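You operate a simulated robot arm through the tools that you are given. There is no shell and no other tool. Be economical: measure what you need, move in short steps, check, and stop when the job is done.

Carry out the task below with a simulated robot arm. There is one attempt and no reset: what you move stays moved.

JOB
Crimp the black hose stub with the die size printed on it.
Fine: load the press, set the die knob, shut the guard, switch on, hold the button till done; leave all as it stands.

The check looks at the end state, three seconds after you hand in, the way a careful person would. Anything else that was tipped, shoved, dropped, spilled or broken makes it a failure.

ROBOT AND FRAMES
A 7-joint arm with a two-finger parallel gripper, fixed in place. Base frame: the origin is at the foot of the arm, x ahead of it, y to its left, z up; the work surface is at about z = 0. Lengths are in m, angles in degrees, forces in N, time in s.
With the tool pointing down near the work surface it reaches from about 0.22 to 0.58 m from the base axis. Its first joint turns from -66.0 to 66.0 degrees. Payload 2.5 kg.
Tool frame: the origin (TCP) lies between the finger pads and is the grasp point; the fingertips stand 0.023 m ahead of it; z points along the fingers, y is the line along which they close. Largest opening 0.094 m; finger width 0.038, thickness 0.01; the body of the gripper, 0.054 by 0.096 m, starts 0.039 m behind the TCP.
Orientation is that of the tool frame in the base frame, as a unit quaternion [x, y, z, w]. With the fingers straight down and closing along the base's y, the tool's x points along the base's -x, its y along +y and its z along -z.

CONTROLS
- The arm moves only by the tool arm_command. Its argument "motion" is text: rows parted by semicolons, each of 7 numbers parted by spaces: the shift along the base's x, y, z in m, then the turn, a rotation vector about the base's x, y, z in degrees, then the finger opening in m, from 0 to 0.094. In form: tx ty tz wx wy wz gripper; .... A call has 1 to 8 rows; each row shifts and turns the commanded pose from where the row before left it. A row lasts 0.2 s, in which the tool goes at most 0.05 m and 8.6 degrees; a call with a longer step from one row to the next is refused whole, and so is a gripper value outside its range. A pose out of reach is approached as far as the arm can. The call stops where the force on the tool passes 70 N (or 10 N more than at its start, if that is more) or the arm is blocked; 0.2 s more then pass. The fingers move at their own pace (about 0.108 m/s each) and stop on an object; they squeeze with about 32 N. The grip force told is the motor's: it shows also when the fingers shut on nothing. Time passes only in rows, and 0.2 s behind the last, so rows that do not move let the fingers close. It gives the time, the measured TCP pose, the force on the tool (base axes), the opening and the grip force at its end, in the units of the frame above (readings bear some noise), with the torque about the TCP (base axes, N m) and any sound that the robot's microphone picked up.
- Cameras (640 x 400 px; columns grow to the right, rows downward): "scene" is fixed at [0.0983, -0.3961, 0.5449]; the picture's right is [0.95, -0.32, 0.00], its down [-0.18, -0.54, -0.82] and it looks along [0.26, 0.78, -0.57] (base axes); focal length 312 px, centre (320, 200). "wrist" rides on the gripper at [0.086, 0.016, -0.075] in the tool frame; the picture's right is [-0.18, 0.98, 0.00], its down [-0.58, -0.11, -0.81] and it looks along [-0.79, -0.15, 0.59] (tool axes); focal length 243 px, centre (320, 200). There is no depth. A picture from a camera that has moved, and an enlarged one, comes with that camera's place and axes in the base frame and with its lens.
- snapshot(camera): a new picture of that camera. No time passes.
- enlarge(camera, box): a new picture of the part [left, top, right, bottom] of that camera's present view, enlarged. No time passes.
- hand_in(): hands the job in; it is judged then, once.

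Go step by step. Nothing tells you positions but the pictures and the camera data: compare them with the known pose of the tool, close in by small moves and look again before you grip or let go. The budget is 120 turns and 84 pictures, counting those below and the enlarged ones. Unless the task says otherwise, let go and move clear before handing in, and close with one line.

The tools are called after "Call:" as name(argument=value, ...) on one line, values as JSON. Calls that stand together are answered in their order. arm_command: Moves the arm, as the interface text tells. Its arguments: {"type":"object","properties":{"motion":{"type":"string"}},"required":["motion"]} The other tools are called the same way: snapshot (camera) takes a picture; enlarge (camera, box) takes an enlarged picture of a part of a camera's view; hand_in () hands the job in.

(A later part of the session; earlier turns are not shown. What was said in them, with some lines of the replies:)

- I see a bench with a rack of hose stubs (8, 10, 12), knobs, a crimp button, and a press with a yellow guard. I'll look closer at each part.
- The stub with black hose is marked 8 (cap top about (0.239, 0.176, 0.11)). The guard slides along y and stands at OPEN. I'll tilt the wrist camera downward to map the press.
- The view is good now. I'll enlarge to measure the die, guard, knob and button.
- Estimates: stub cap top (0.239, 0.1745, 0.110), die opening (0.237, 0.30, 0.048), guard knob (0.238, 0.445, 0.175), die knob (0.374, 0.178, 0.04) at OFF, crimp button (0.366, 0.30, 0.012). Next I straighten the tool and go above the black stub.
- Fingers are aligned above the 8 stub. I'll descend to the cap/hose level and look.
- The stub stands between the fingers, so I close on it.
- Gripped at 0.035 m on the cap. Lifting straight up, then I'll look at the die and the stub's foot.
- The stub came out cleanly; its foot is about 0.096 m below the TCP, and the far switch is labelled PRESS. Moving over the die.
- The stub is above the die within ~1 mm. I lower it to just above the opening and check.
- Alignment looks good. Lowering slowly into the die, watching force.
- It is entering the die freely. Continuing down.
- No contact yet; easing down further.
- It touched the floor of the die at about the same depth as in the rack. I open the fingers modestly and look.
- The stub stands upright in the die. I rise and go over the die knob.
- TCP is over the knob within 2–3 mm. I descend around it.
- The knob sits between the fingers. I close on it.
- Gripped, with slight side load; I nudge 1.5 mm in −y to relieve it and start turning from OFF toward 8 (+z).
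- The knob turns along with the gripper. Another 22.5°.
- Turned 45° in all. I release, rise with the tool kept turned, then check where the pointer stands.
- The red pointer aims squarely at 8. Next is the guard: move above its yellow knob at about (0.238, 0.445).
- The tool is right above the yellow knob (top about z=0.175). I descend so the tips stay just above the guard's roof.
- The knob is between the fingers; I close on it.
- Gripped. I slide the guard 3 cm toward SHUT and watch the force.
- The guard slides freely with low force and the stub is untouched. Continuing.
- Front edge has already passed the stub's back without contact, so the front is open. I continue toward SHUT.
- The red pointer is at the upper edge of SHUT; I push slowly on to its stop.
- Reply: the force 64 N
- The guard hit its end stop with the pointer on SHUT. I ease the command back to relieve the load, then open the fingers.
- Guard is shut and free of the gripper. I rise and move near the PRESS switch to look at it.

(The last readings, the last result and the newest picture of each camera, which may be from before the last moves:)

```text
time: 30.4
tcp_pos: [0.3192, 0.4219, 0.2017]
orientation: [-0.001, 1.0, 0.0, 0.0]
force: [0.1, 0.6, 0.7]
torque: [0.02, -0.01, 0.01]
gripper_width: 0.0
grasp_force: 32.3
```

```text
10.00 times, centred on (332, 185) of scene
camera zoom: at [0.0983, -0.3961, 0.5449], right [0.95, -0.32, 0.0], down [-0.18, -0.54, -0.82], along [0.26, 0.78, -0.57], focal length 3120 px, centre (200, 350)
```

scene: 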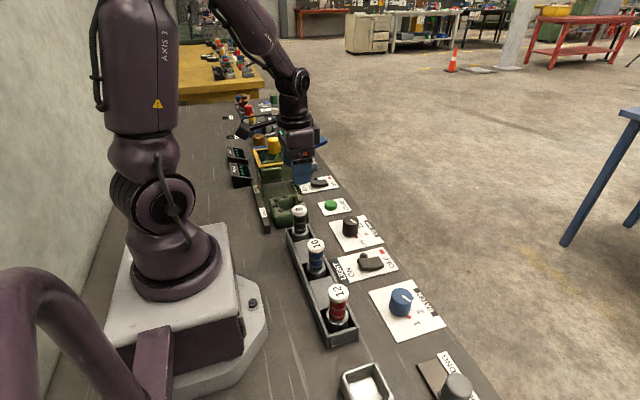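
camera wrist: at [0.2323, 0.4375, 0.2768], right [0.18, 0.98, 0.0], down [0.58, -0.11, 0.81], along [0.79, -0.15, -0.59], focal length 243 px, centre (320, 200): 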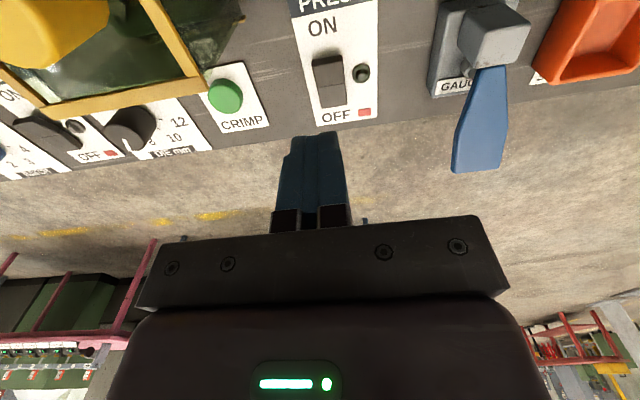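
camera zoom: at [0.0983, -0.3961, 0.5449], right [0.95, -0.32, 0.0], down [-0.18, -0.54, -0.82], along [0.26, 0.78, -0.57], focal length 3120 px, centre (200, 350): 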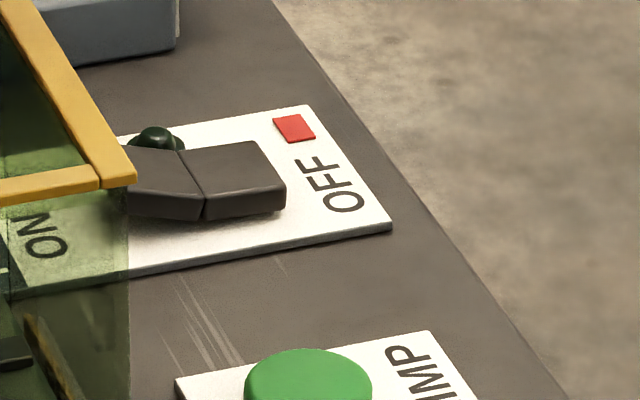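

The ON half of the rocker stands raised (so it is off now). I enlarge it for exact position.

Call:
enlarge(camera="wrist", box=[280, 0, 400, 130])

```text
3.08 times, centred on (340, 65) of wrist
camera zoom: at [0.2323, 0.4375, 0.2768], right [0.18, 0.98, 0.0], down [0.58, -0.11, 0.81], along [0.79, -0.15, -0.59], focal length 746 px, centre (258, 615)
```

zoom: 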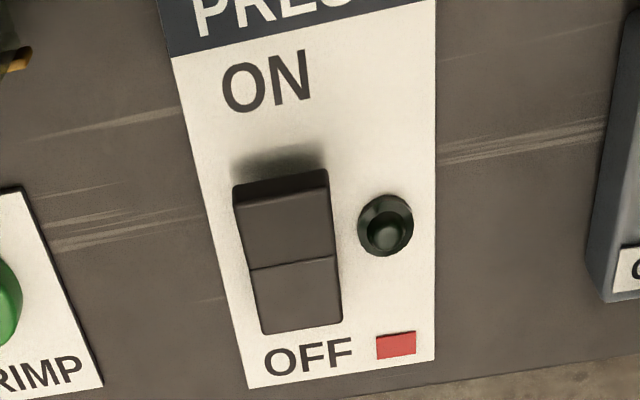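

Rocker: x 0.344–0.40, middle 0.372, y ≈ 0.4235. I'll press the ON half with closed fingers centred at x ≈ 0.349.

Call:
arm_command(motion="0.015 0.001 -0.035 0 0 0 0; 0.015 0.0005 -0.035 0 0 0 0; 0 0 -0.035 0 0 0 0; 0 0 -0.02 0 0 0 0; 0 0 0 0 0 0 0")

Call:
snapshot(camera="wrist")

Call:
enlarge(camera="scene", box=[260, 140, 388, 220])

```text
time: 31.6
tcp_pos: [0.3484, 0.4204, 0.0766]
orientation: [0.0, 1.0, 0.0, 0.001]
force: [1.0, 0.5, -0.1]
torque: [0.0, 0.0, -0.03]
gripper_width: 0.0
grasp_force: 32.5
```

```text
37 pictures are left
camera wrist: at [0.2613, 0.4381, 0.1528], right [0.18, 0.98, 0.0], down [0.58, -0.11, 0.81], along [0.79, -0.15, -0.59], focal length 243 px, centre (320, 200)
```

wrist: 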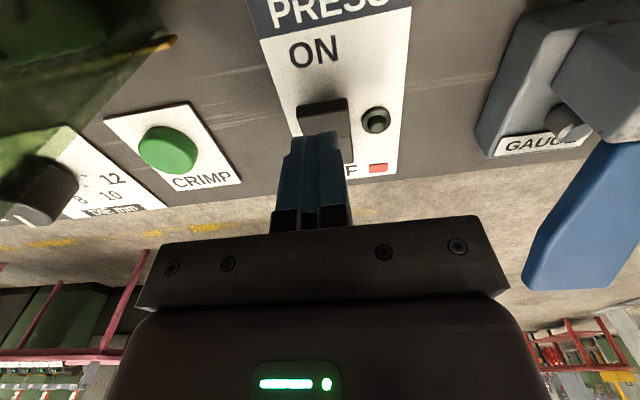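

```text
5.00 times, centred on (324, 180) of scene
camera zoom: at [0.0983, -0.3961, 0.5449], right [0.95, -0.32, 0.0], down [-0.18, -0.54, -0.82], along [0.26, 0.78, -0.57], focal length 1560 px, centre (300, 300)
```

zoom: 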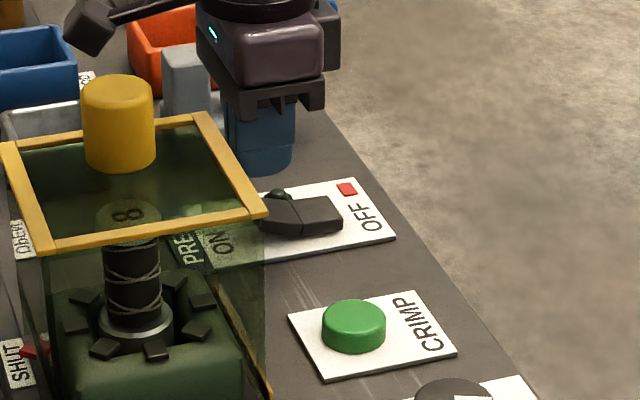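

The fingers are above the ON half. I press down slowly.

Call:
arm_command(motion="-0.001 0.002 -0.015 0 0 0 0; 0 0 -0.006 0 0 0 0; 0 0 -0.004 0 0 0 0; 0 0 -0.004 0 0 0 0; 0 0 0 0 0 0 0")

Call:
enlarge(camera="scene", box=[260, 140, 388, 220])

```text
time: 32.8
tcp_pos: [0.3475, 0.4226, 0.0469]
orientation: [0.0, 1.0, 0.0, 0.0]
force: [-0.7, 0.3, 0.1]
torque: [-0.01, 0.04, 0.01]
gripper_width: 0.0
grasp_force: 32.1
```

```text
5.00 times, centred on (324, 180) of scene
camera zoom: at [0.0983, -0.3961, 0.5449], right [0.95, -0.32, 0.0], down [-0.18, -0.54, -0.82], along [0.26, 0.78, -0.57], focal length 1560 px, centre (300, 300)
```

zoom: 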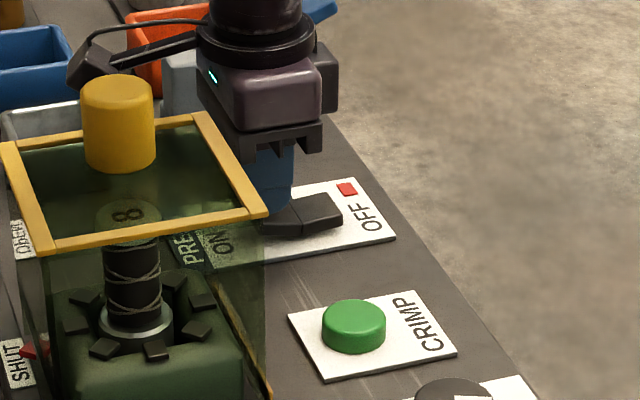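

Call:
arm_command(motion="0 0 -0.003 0 0 0 0; 0 0 -0.003 0 0 0 0; 0 0 -0.003 0 0 0 0; 0 0 -0.003 0 0 0 0; 0 0 0 0 0 0 0")

Call:
enlarge(camera="scene", box=[260, 140, 388, 220])

```text
time: 34.0
tcp_pos: [0.3488, 0.4263, 0.0406]
orientation: [0.0, 1.0, 0.003, 0.003]
force: [-16.4, -18.0, 53.5]
torque: [-0.5, -0.66, -0.42]
gripper_width: 0.0
grasp_force: 32.0
```

```text
5.00 times, centred on (324, 180) of scene
camera zoom: at [0.0981, -0.3963, 0.5447], right [0.95, -0.32, 0.0], down [-0.18, -0.54, -0.82], along [0.26, 0.78, -0.57], focal length 1560 px, centre (300, 300)
```

zoom: 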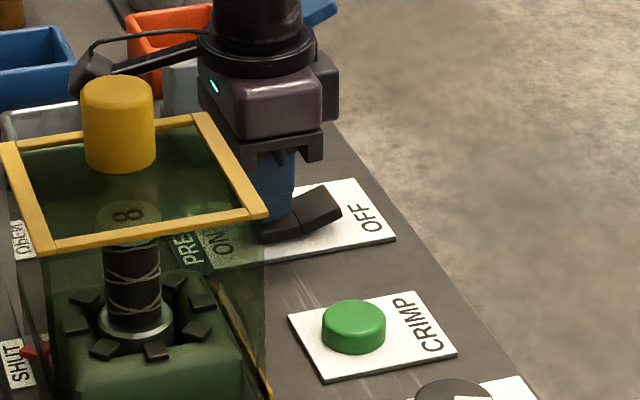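

The rocker has flipped to ON. I rise and verify the lamp, then head for the CRIMP button.

Call:
arm_command(motion="0 0 0.02 0 0 0 0; 0 0 0.04 0 0 0 0; 0 0 0.04 0 0 0 0; -0.01 -0.03 0 0 0 0 0; -0.01 -0.04 0 0 0 0 0; -0.01 -0.04 0 0 0 0 0; 0 0 0 0 0 0 0")

Call:
snapshot(camera="wrist")

Call:
enlarge(camera="scene", box=[220, 130, 380, 230])

```text
time: 35.6
tcp_pos: [0.3188, 0.3133, 0.1353]
orientation: [0.0, 1.0, 0.0, 0.001]
force: [0.4, -0.5, -0.3]
torque: [-0.01, 0.0, -0.02]
gripper_width: 0.0
grasp_force: 32.0
```

```text
33 pictures are left
camera wrist: at [0.2316, 0.3299, 0.212], right [0.18, 0.98, 0.0], down [0.58, -0.11, 0.81], along [0.79, -0.15, -0.59], focal length 243 px, centre (320, 200)
```

wrist: 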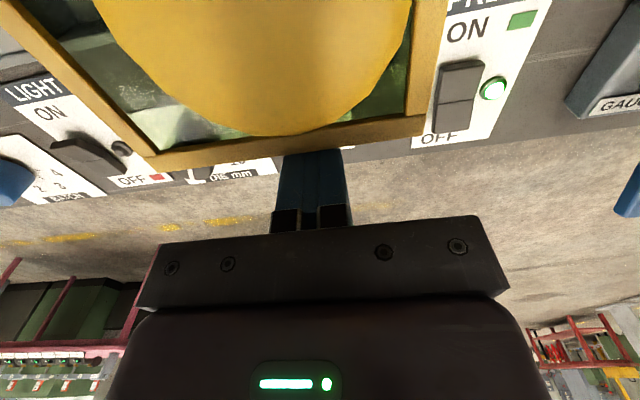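

```text
4.00 times, centred on (300, 180) of scene
camera zoom: at [0.0983, -0.3961, 0.5449], right [0.95, -0.32, 0.0], down [-0.18, -0.54, -0.82], along [0.26, 0.78, -0.57], focal length 1248 px, centre (400, 280)
```

zoom: 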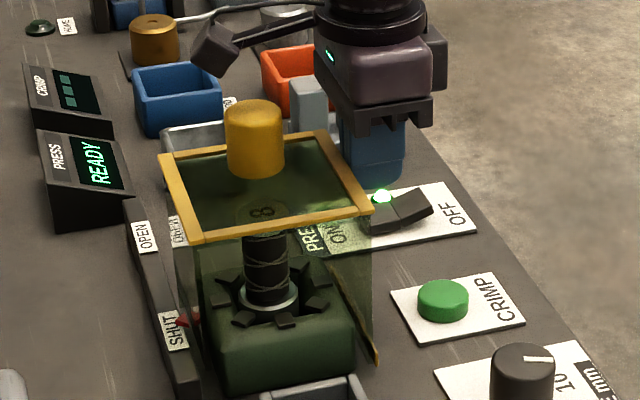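

The PRESS display reads READY with the lamp lit. The wrist camera would hit the guard if I lowered here, so I rise and yaw ~90° so the camera points toward −y, away from the guard.

Call:
arm_command(motion="0.01 0 0.04 0 0 8 0; 0.02 0 0.03 0 0 8 0; 0.02 -0.005 0 0 0 8 0; 0 -0.005 0 0 0 8 0; 0 0 0 0 0 8 0; 0 0 0 0 0 8 0; 0 0 0 0 0 8 0; 0 0 0 0 0 8 0")

Call:
arm_command(motion="0 0 0 0 0 8 0; 0 0 0 0 0 8 0; 0 0 0 0 0 8 0; 0 0 0 0 0 0 0")

Call:
snapshot(camera="wrist")

Call:
enlarge(camera="scene", box=[240, 130, 400, 230])

```text
time: 37.4
tcp_pos: [0.3674, 0.3022, 0.2058]
orientation: [-0.531, 0.847, 0.0, 0.0]
force: [0.2, -0.5, -0.4]
torque: [0.02, -0.01, 0.01]
gripper_width: 0.0
grasp_force: 31.8
```

```text
time: 38.4
tcp_pos: [0.3669, 0.3033, 0.2065]
orientation: [-0.694, 0.72, 0.0, 0.001]
force: [-0.8, -0.3, 0.9]
torque: [-0.03, 0.0, -0.05]
gripper_width: 0.0
grasp_force: 31.6
```

```text
31 pictures are left
camera wrist: at [0.3479, 0.2179, 0.2813], right [-0.98, 0.22, 0.0], down [0.13, 0.58, 0.81], along [0.17, 0.79, -0.59], focal length 243 px, centre (320, 200)
```

wrist: 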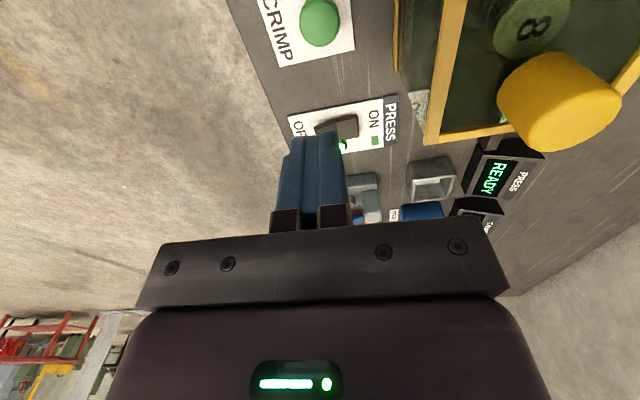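

```text
4.00 times, centred on (320, 180) of scene
camera zoom: at [0.0983, -0.3961, 0.5449], right [0.95, -0.32, 0.0], down [-0.18, -0.54, -0.82], along [0.26, 0.78, -0.57], focal length 1248 px, centre (320, 280)
```

zoom: 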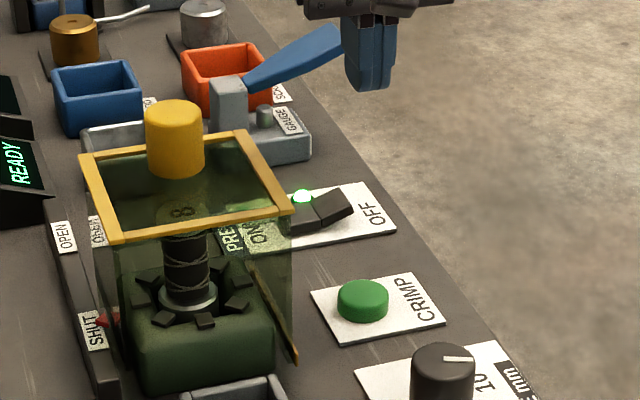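

The button is at about (0.365, 0.300). I lower to just above it and check clearance to the guard.

Call:
arm_command(motion="0 -0.003 -0.04 0 0 0 0; 0 0 -0.04 0 0 0 0; 0 0 -0.04 0 0 0 0; 0 0 -0.025 0 0 0 0; 0 0 0 0 0 0 0")

Call:
enlarge(camera="scene", box=[240, 140, 400, 240])

Call:
snapshot(camera="wrist")

```text
time: 39.6
tcp_pos: [0.3665, 0.3007, 0.0593]
orientation: [-0.695, 0.719, 0.0, 0.0]
force: [-0.7, 0.2, -0.4]
torque: [0.0, 0.02, 0.05]
gripper_width: 0.0001
grasp_force: 32.1
```

```text
4.00 times, centred on (320, 190) of scene
camera zoom: at [0.0983, -0.3961, 0.5449], right [0.95, -0.32, 0.0], down [-0.18, -0.54, -0.82], along [0.26, 0.78, -0.57], focal length 1248 px, centre (320, 240)
```

zoom: 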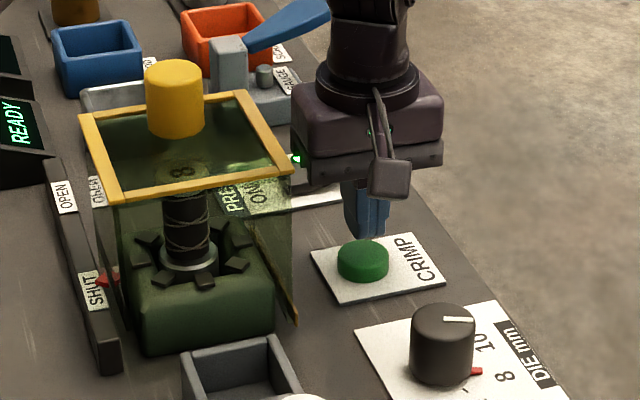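

```text
28 pictures are left
camera wrist: at [0.3478, 0.2151, 0.1357], right [-0.98, 0.22, 0.0], down [0.13, 0.58, 0.81], along [0.18, 0.79, -0.59], focal length 243 px, centre (320, 200)
```

wrist: 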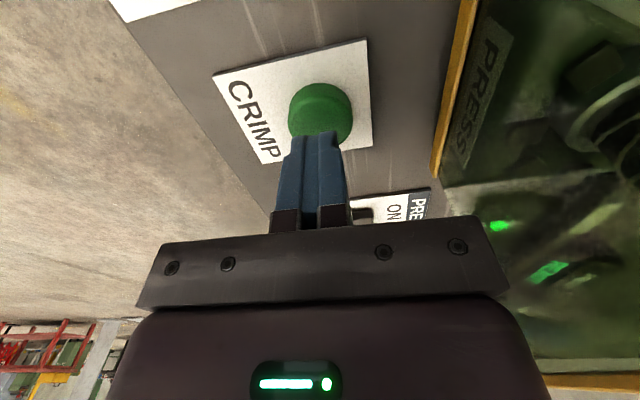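

Clearance is fine. I press down gently in small steps.

Call:
arm_command(motion="0 0 -0.01 0 0 0 0; 0 0 -0.004 0 0 0 0; 0 0 -0.003 0 0 0 0; 0 0 -0.003 0 0 0 0; 0 0 0 0 0 0 0")

Call:
enlarge(camera="scene", box=[220, 140, 380, 240])

```text
time: 40.8
tcp_pos: [0.3675, 0.2998, 0.0399]
orientation: [-0.694, 0.72, 0.0, -0.001]
force: [1.0, -1.6, 0.8]
torque: [-0.03, 0.0, 0.01]
gripper_width: 0.0
grasp_force: 31.9
```

```text
4.00 times, centred on (300, 190) of scene
camera zoom: at [0.0983, -0.3961, 0.5449], right [0.95, -0.32, 0.0], down [-0.18, -0.54, -0.82], along [0.26, 0.78, -0.57], focal length 1248 px, centre (400, 240)
```

zoom: 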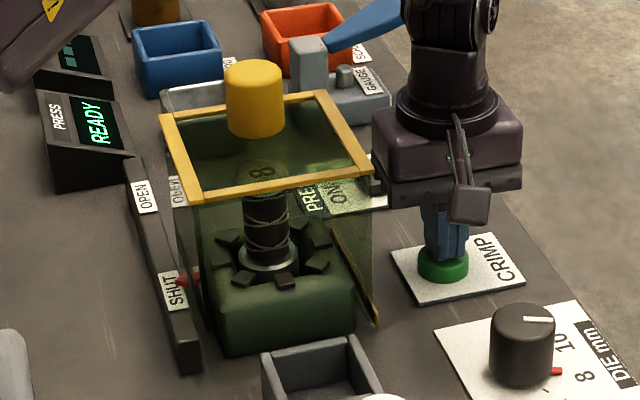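

Nearly touching. Pressing further by 2 mm steps.

Call:
arm_command(motion="0 0 -0.002 0 0 0 0; 0 0 -0.002 0 0 0 0; 0 0 -0.002 0 0 0 0; 0 0 0 0 0 0 0")

Call:
enlarge(camera="scene", box=[220, 140, 380, 240])

```text
time: 41.8
tcp_pos: [0.3669, 0.3008, 0.0348]
orientation: [-0.694, 0.72, 0.0, 0.001]
force: [0.7, 0.3, 3.2]
torque: [0.0, -0.03, -0.02]
gripper_width: 0.0
grasp_force: 32.6
heard: click
```

```text
4.00 times, centred on (300, 190) of scene
camera zoom: at [0.0983, -0.3961, 0.5449], right [0.95, -0.32, 0.0], down [-0.18, -0.54, -0.82], along [0.26, 0.78, -0.57], focal length 1248 px, centre (400, 240)
```

zoom: 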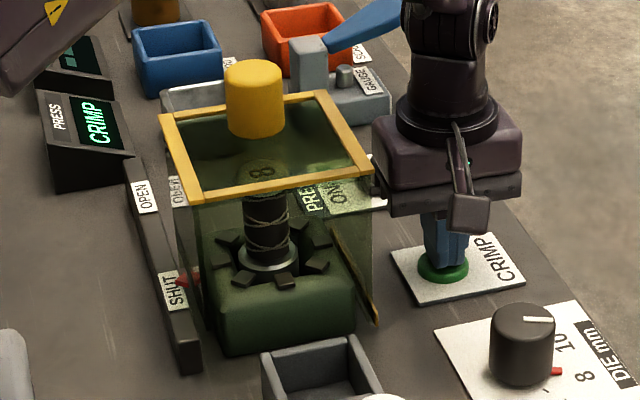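

The button clicked and the display reads CRIMP. I press 1 mm firmer and hold.

Call:
arm_command(motion="0 0 -0.001 0 0 0 0; 0 0 0 0 0 0 0; 0 0 0 0 0 0 0; 0 0 0 0 0 0 0; 0 0 0 0 0 0 0; 0 0 0 0 0 0 0; 0 0 0 0 0 0 0; 0 0 0 0 0 0 0")

Call:
enlarge(camera="scene", box=[220, 140, 380, 240])

```text
time: 43.6
tcp_pos: [0.3679, 0.2995, 0.0329]
orientation: [-0.695, 0.719, -0.001, 0.0]
force: [-0.6, -2.0, 7.7]
torque: [-0.06, 0.0, 0.0]
gripper_width: 0.0003
grasp_force: 32.3
```

```text
4.00 times, centred on (300, 190) of scene
camera zoom: at [0.0982, -0.3961, 0.5449], right [0.95, -0.32, 0.0], down [-0.18, -0.54, -0.82], along [0.26, 0.78, -0.57], focal length 1248 px, centre (400, 240)
```

zoom: 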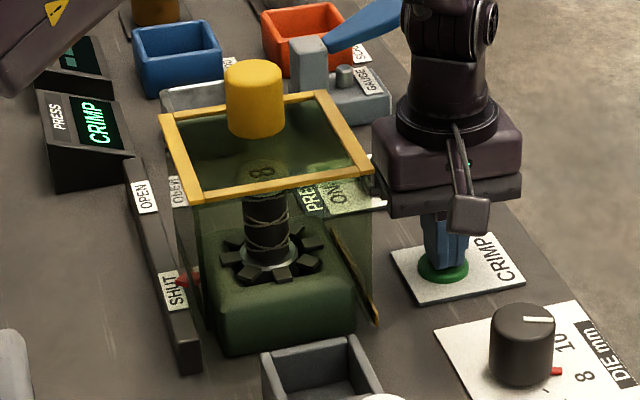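

The die jaws are closing on the ferrule. I keep holding.

Call:
arm_command(motion="0 0 0 0 0 0 0; 0 0 0 0 0 0 0; 0 0 0 0 0 0 0; 0 0 0 0 0 0 0; 0 0 0 0 0 0 0; 0 0 0 0 0 0 0; 0 0 0 0 0 0 0; 0 0 0 0 0 0 0")

Call:
enlarge(camera="scene", box=[220, 140, 380, 240])

```text
time: 45.4
tcp_pos: [0.3681, 0.3013, 0.0324]
orientation: [-0.694, 0.72, 0.0, 0.0]
force: [0.1, -1.6, 7.2]
torque: [-0.04, -0.02, 0.03]
gripper_width: 0.0002
grasp_force: 31.7
```

```text
4.00 times, centred on (300, 190) of scene
camera zoom: at [0.0982, -0.3961, 0.5449], right [0.95, -0.32, 0.0], down [-0.18, -0.54, -0.82], along [0.26, 0.78, -0.57], focal length 1248 px, centre (400, 240)
```

zoom: 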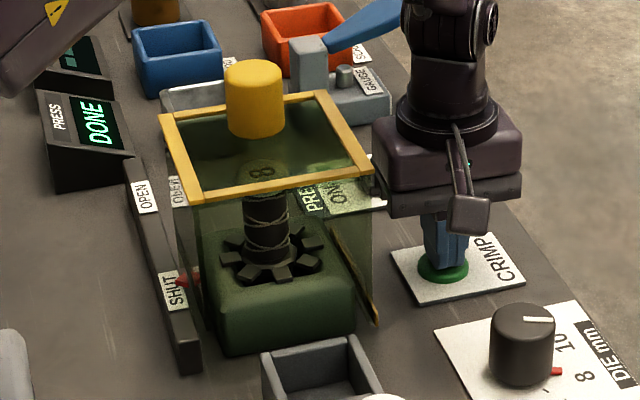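

The display reads DONE. I lift straight off and move clear.

Call:
arm_command(motion="0 0 0.02 0 0 0 0; 0 0 0.04 0 0 0 0; 0 0 0.04 0 0 0 0; 0 0 0.04 0 0 0 0; 0 0 0.03 0 0 0 0; 0 0 0 0 0 0 0")

Call:
enlarge(camera="scene", box=[220, 130, 380, 230])

Call:
snapshot(camera="scene")

```text
time: 46.8
tcp_pos: [0.3672, 0.3009, 0.2045]
orientation: [-0.694, 0.72, 0.0, -0.001]
force: [1.1, -0.3, 0.5]
torque: [0.0, -0.03, -0.03]
gripper_width: 0.0
grasp_force: 32.3
```

```text
4.00 times, centred on (300, 180) of scene
camera zoom: at [0.0983, -0.3961, 0.5449], right [0.95, -0.32, 0.0], down [-0.18, -0.54, -0.82], along [0.26, 0.78, -0.57], focal length 1248 px, centre (400, 280)
```

zoom: 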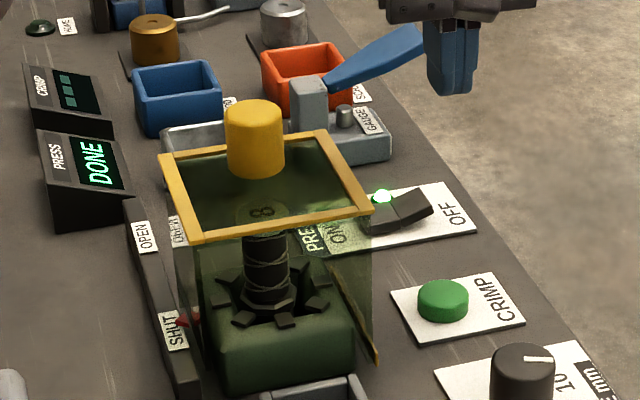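

```text
22 pictures are left
```

scene: 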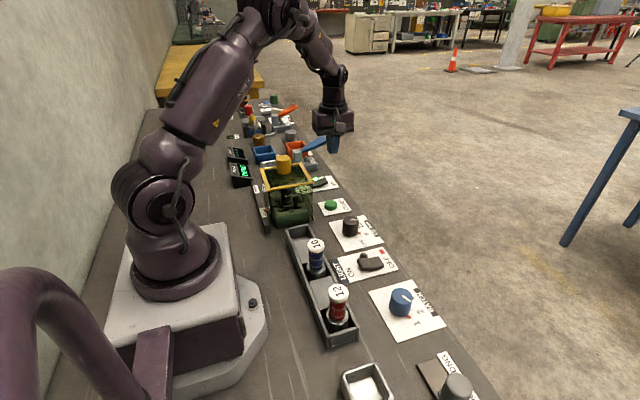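

The display shows DONE, the jaws have reopened, the ferrule is crimped, and nothing else was disturbed. The arm is clear, so I hand in with everything as it stands.

Call:
hand_in()

```text
The job is handed in.
```

The black 8 mm hose stub is crimped with die 8, the press shows DONE, and I left the guard shut, the power on and the arm clear.
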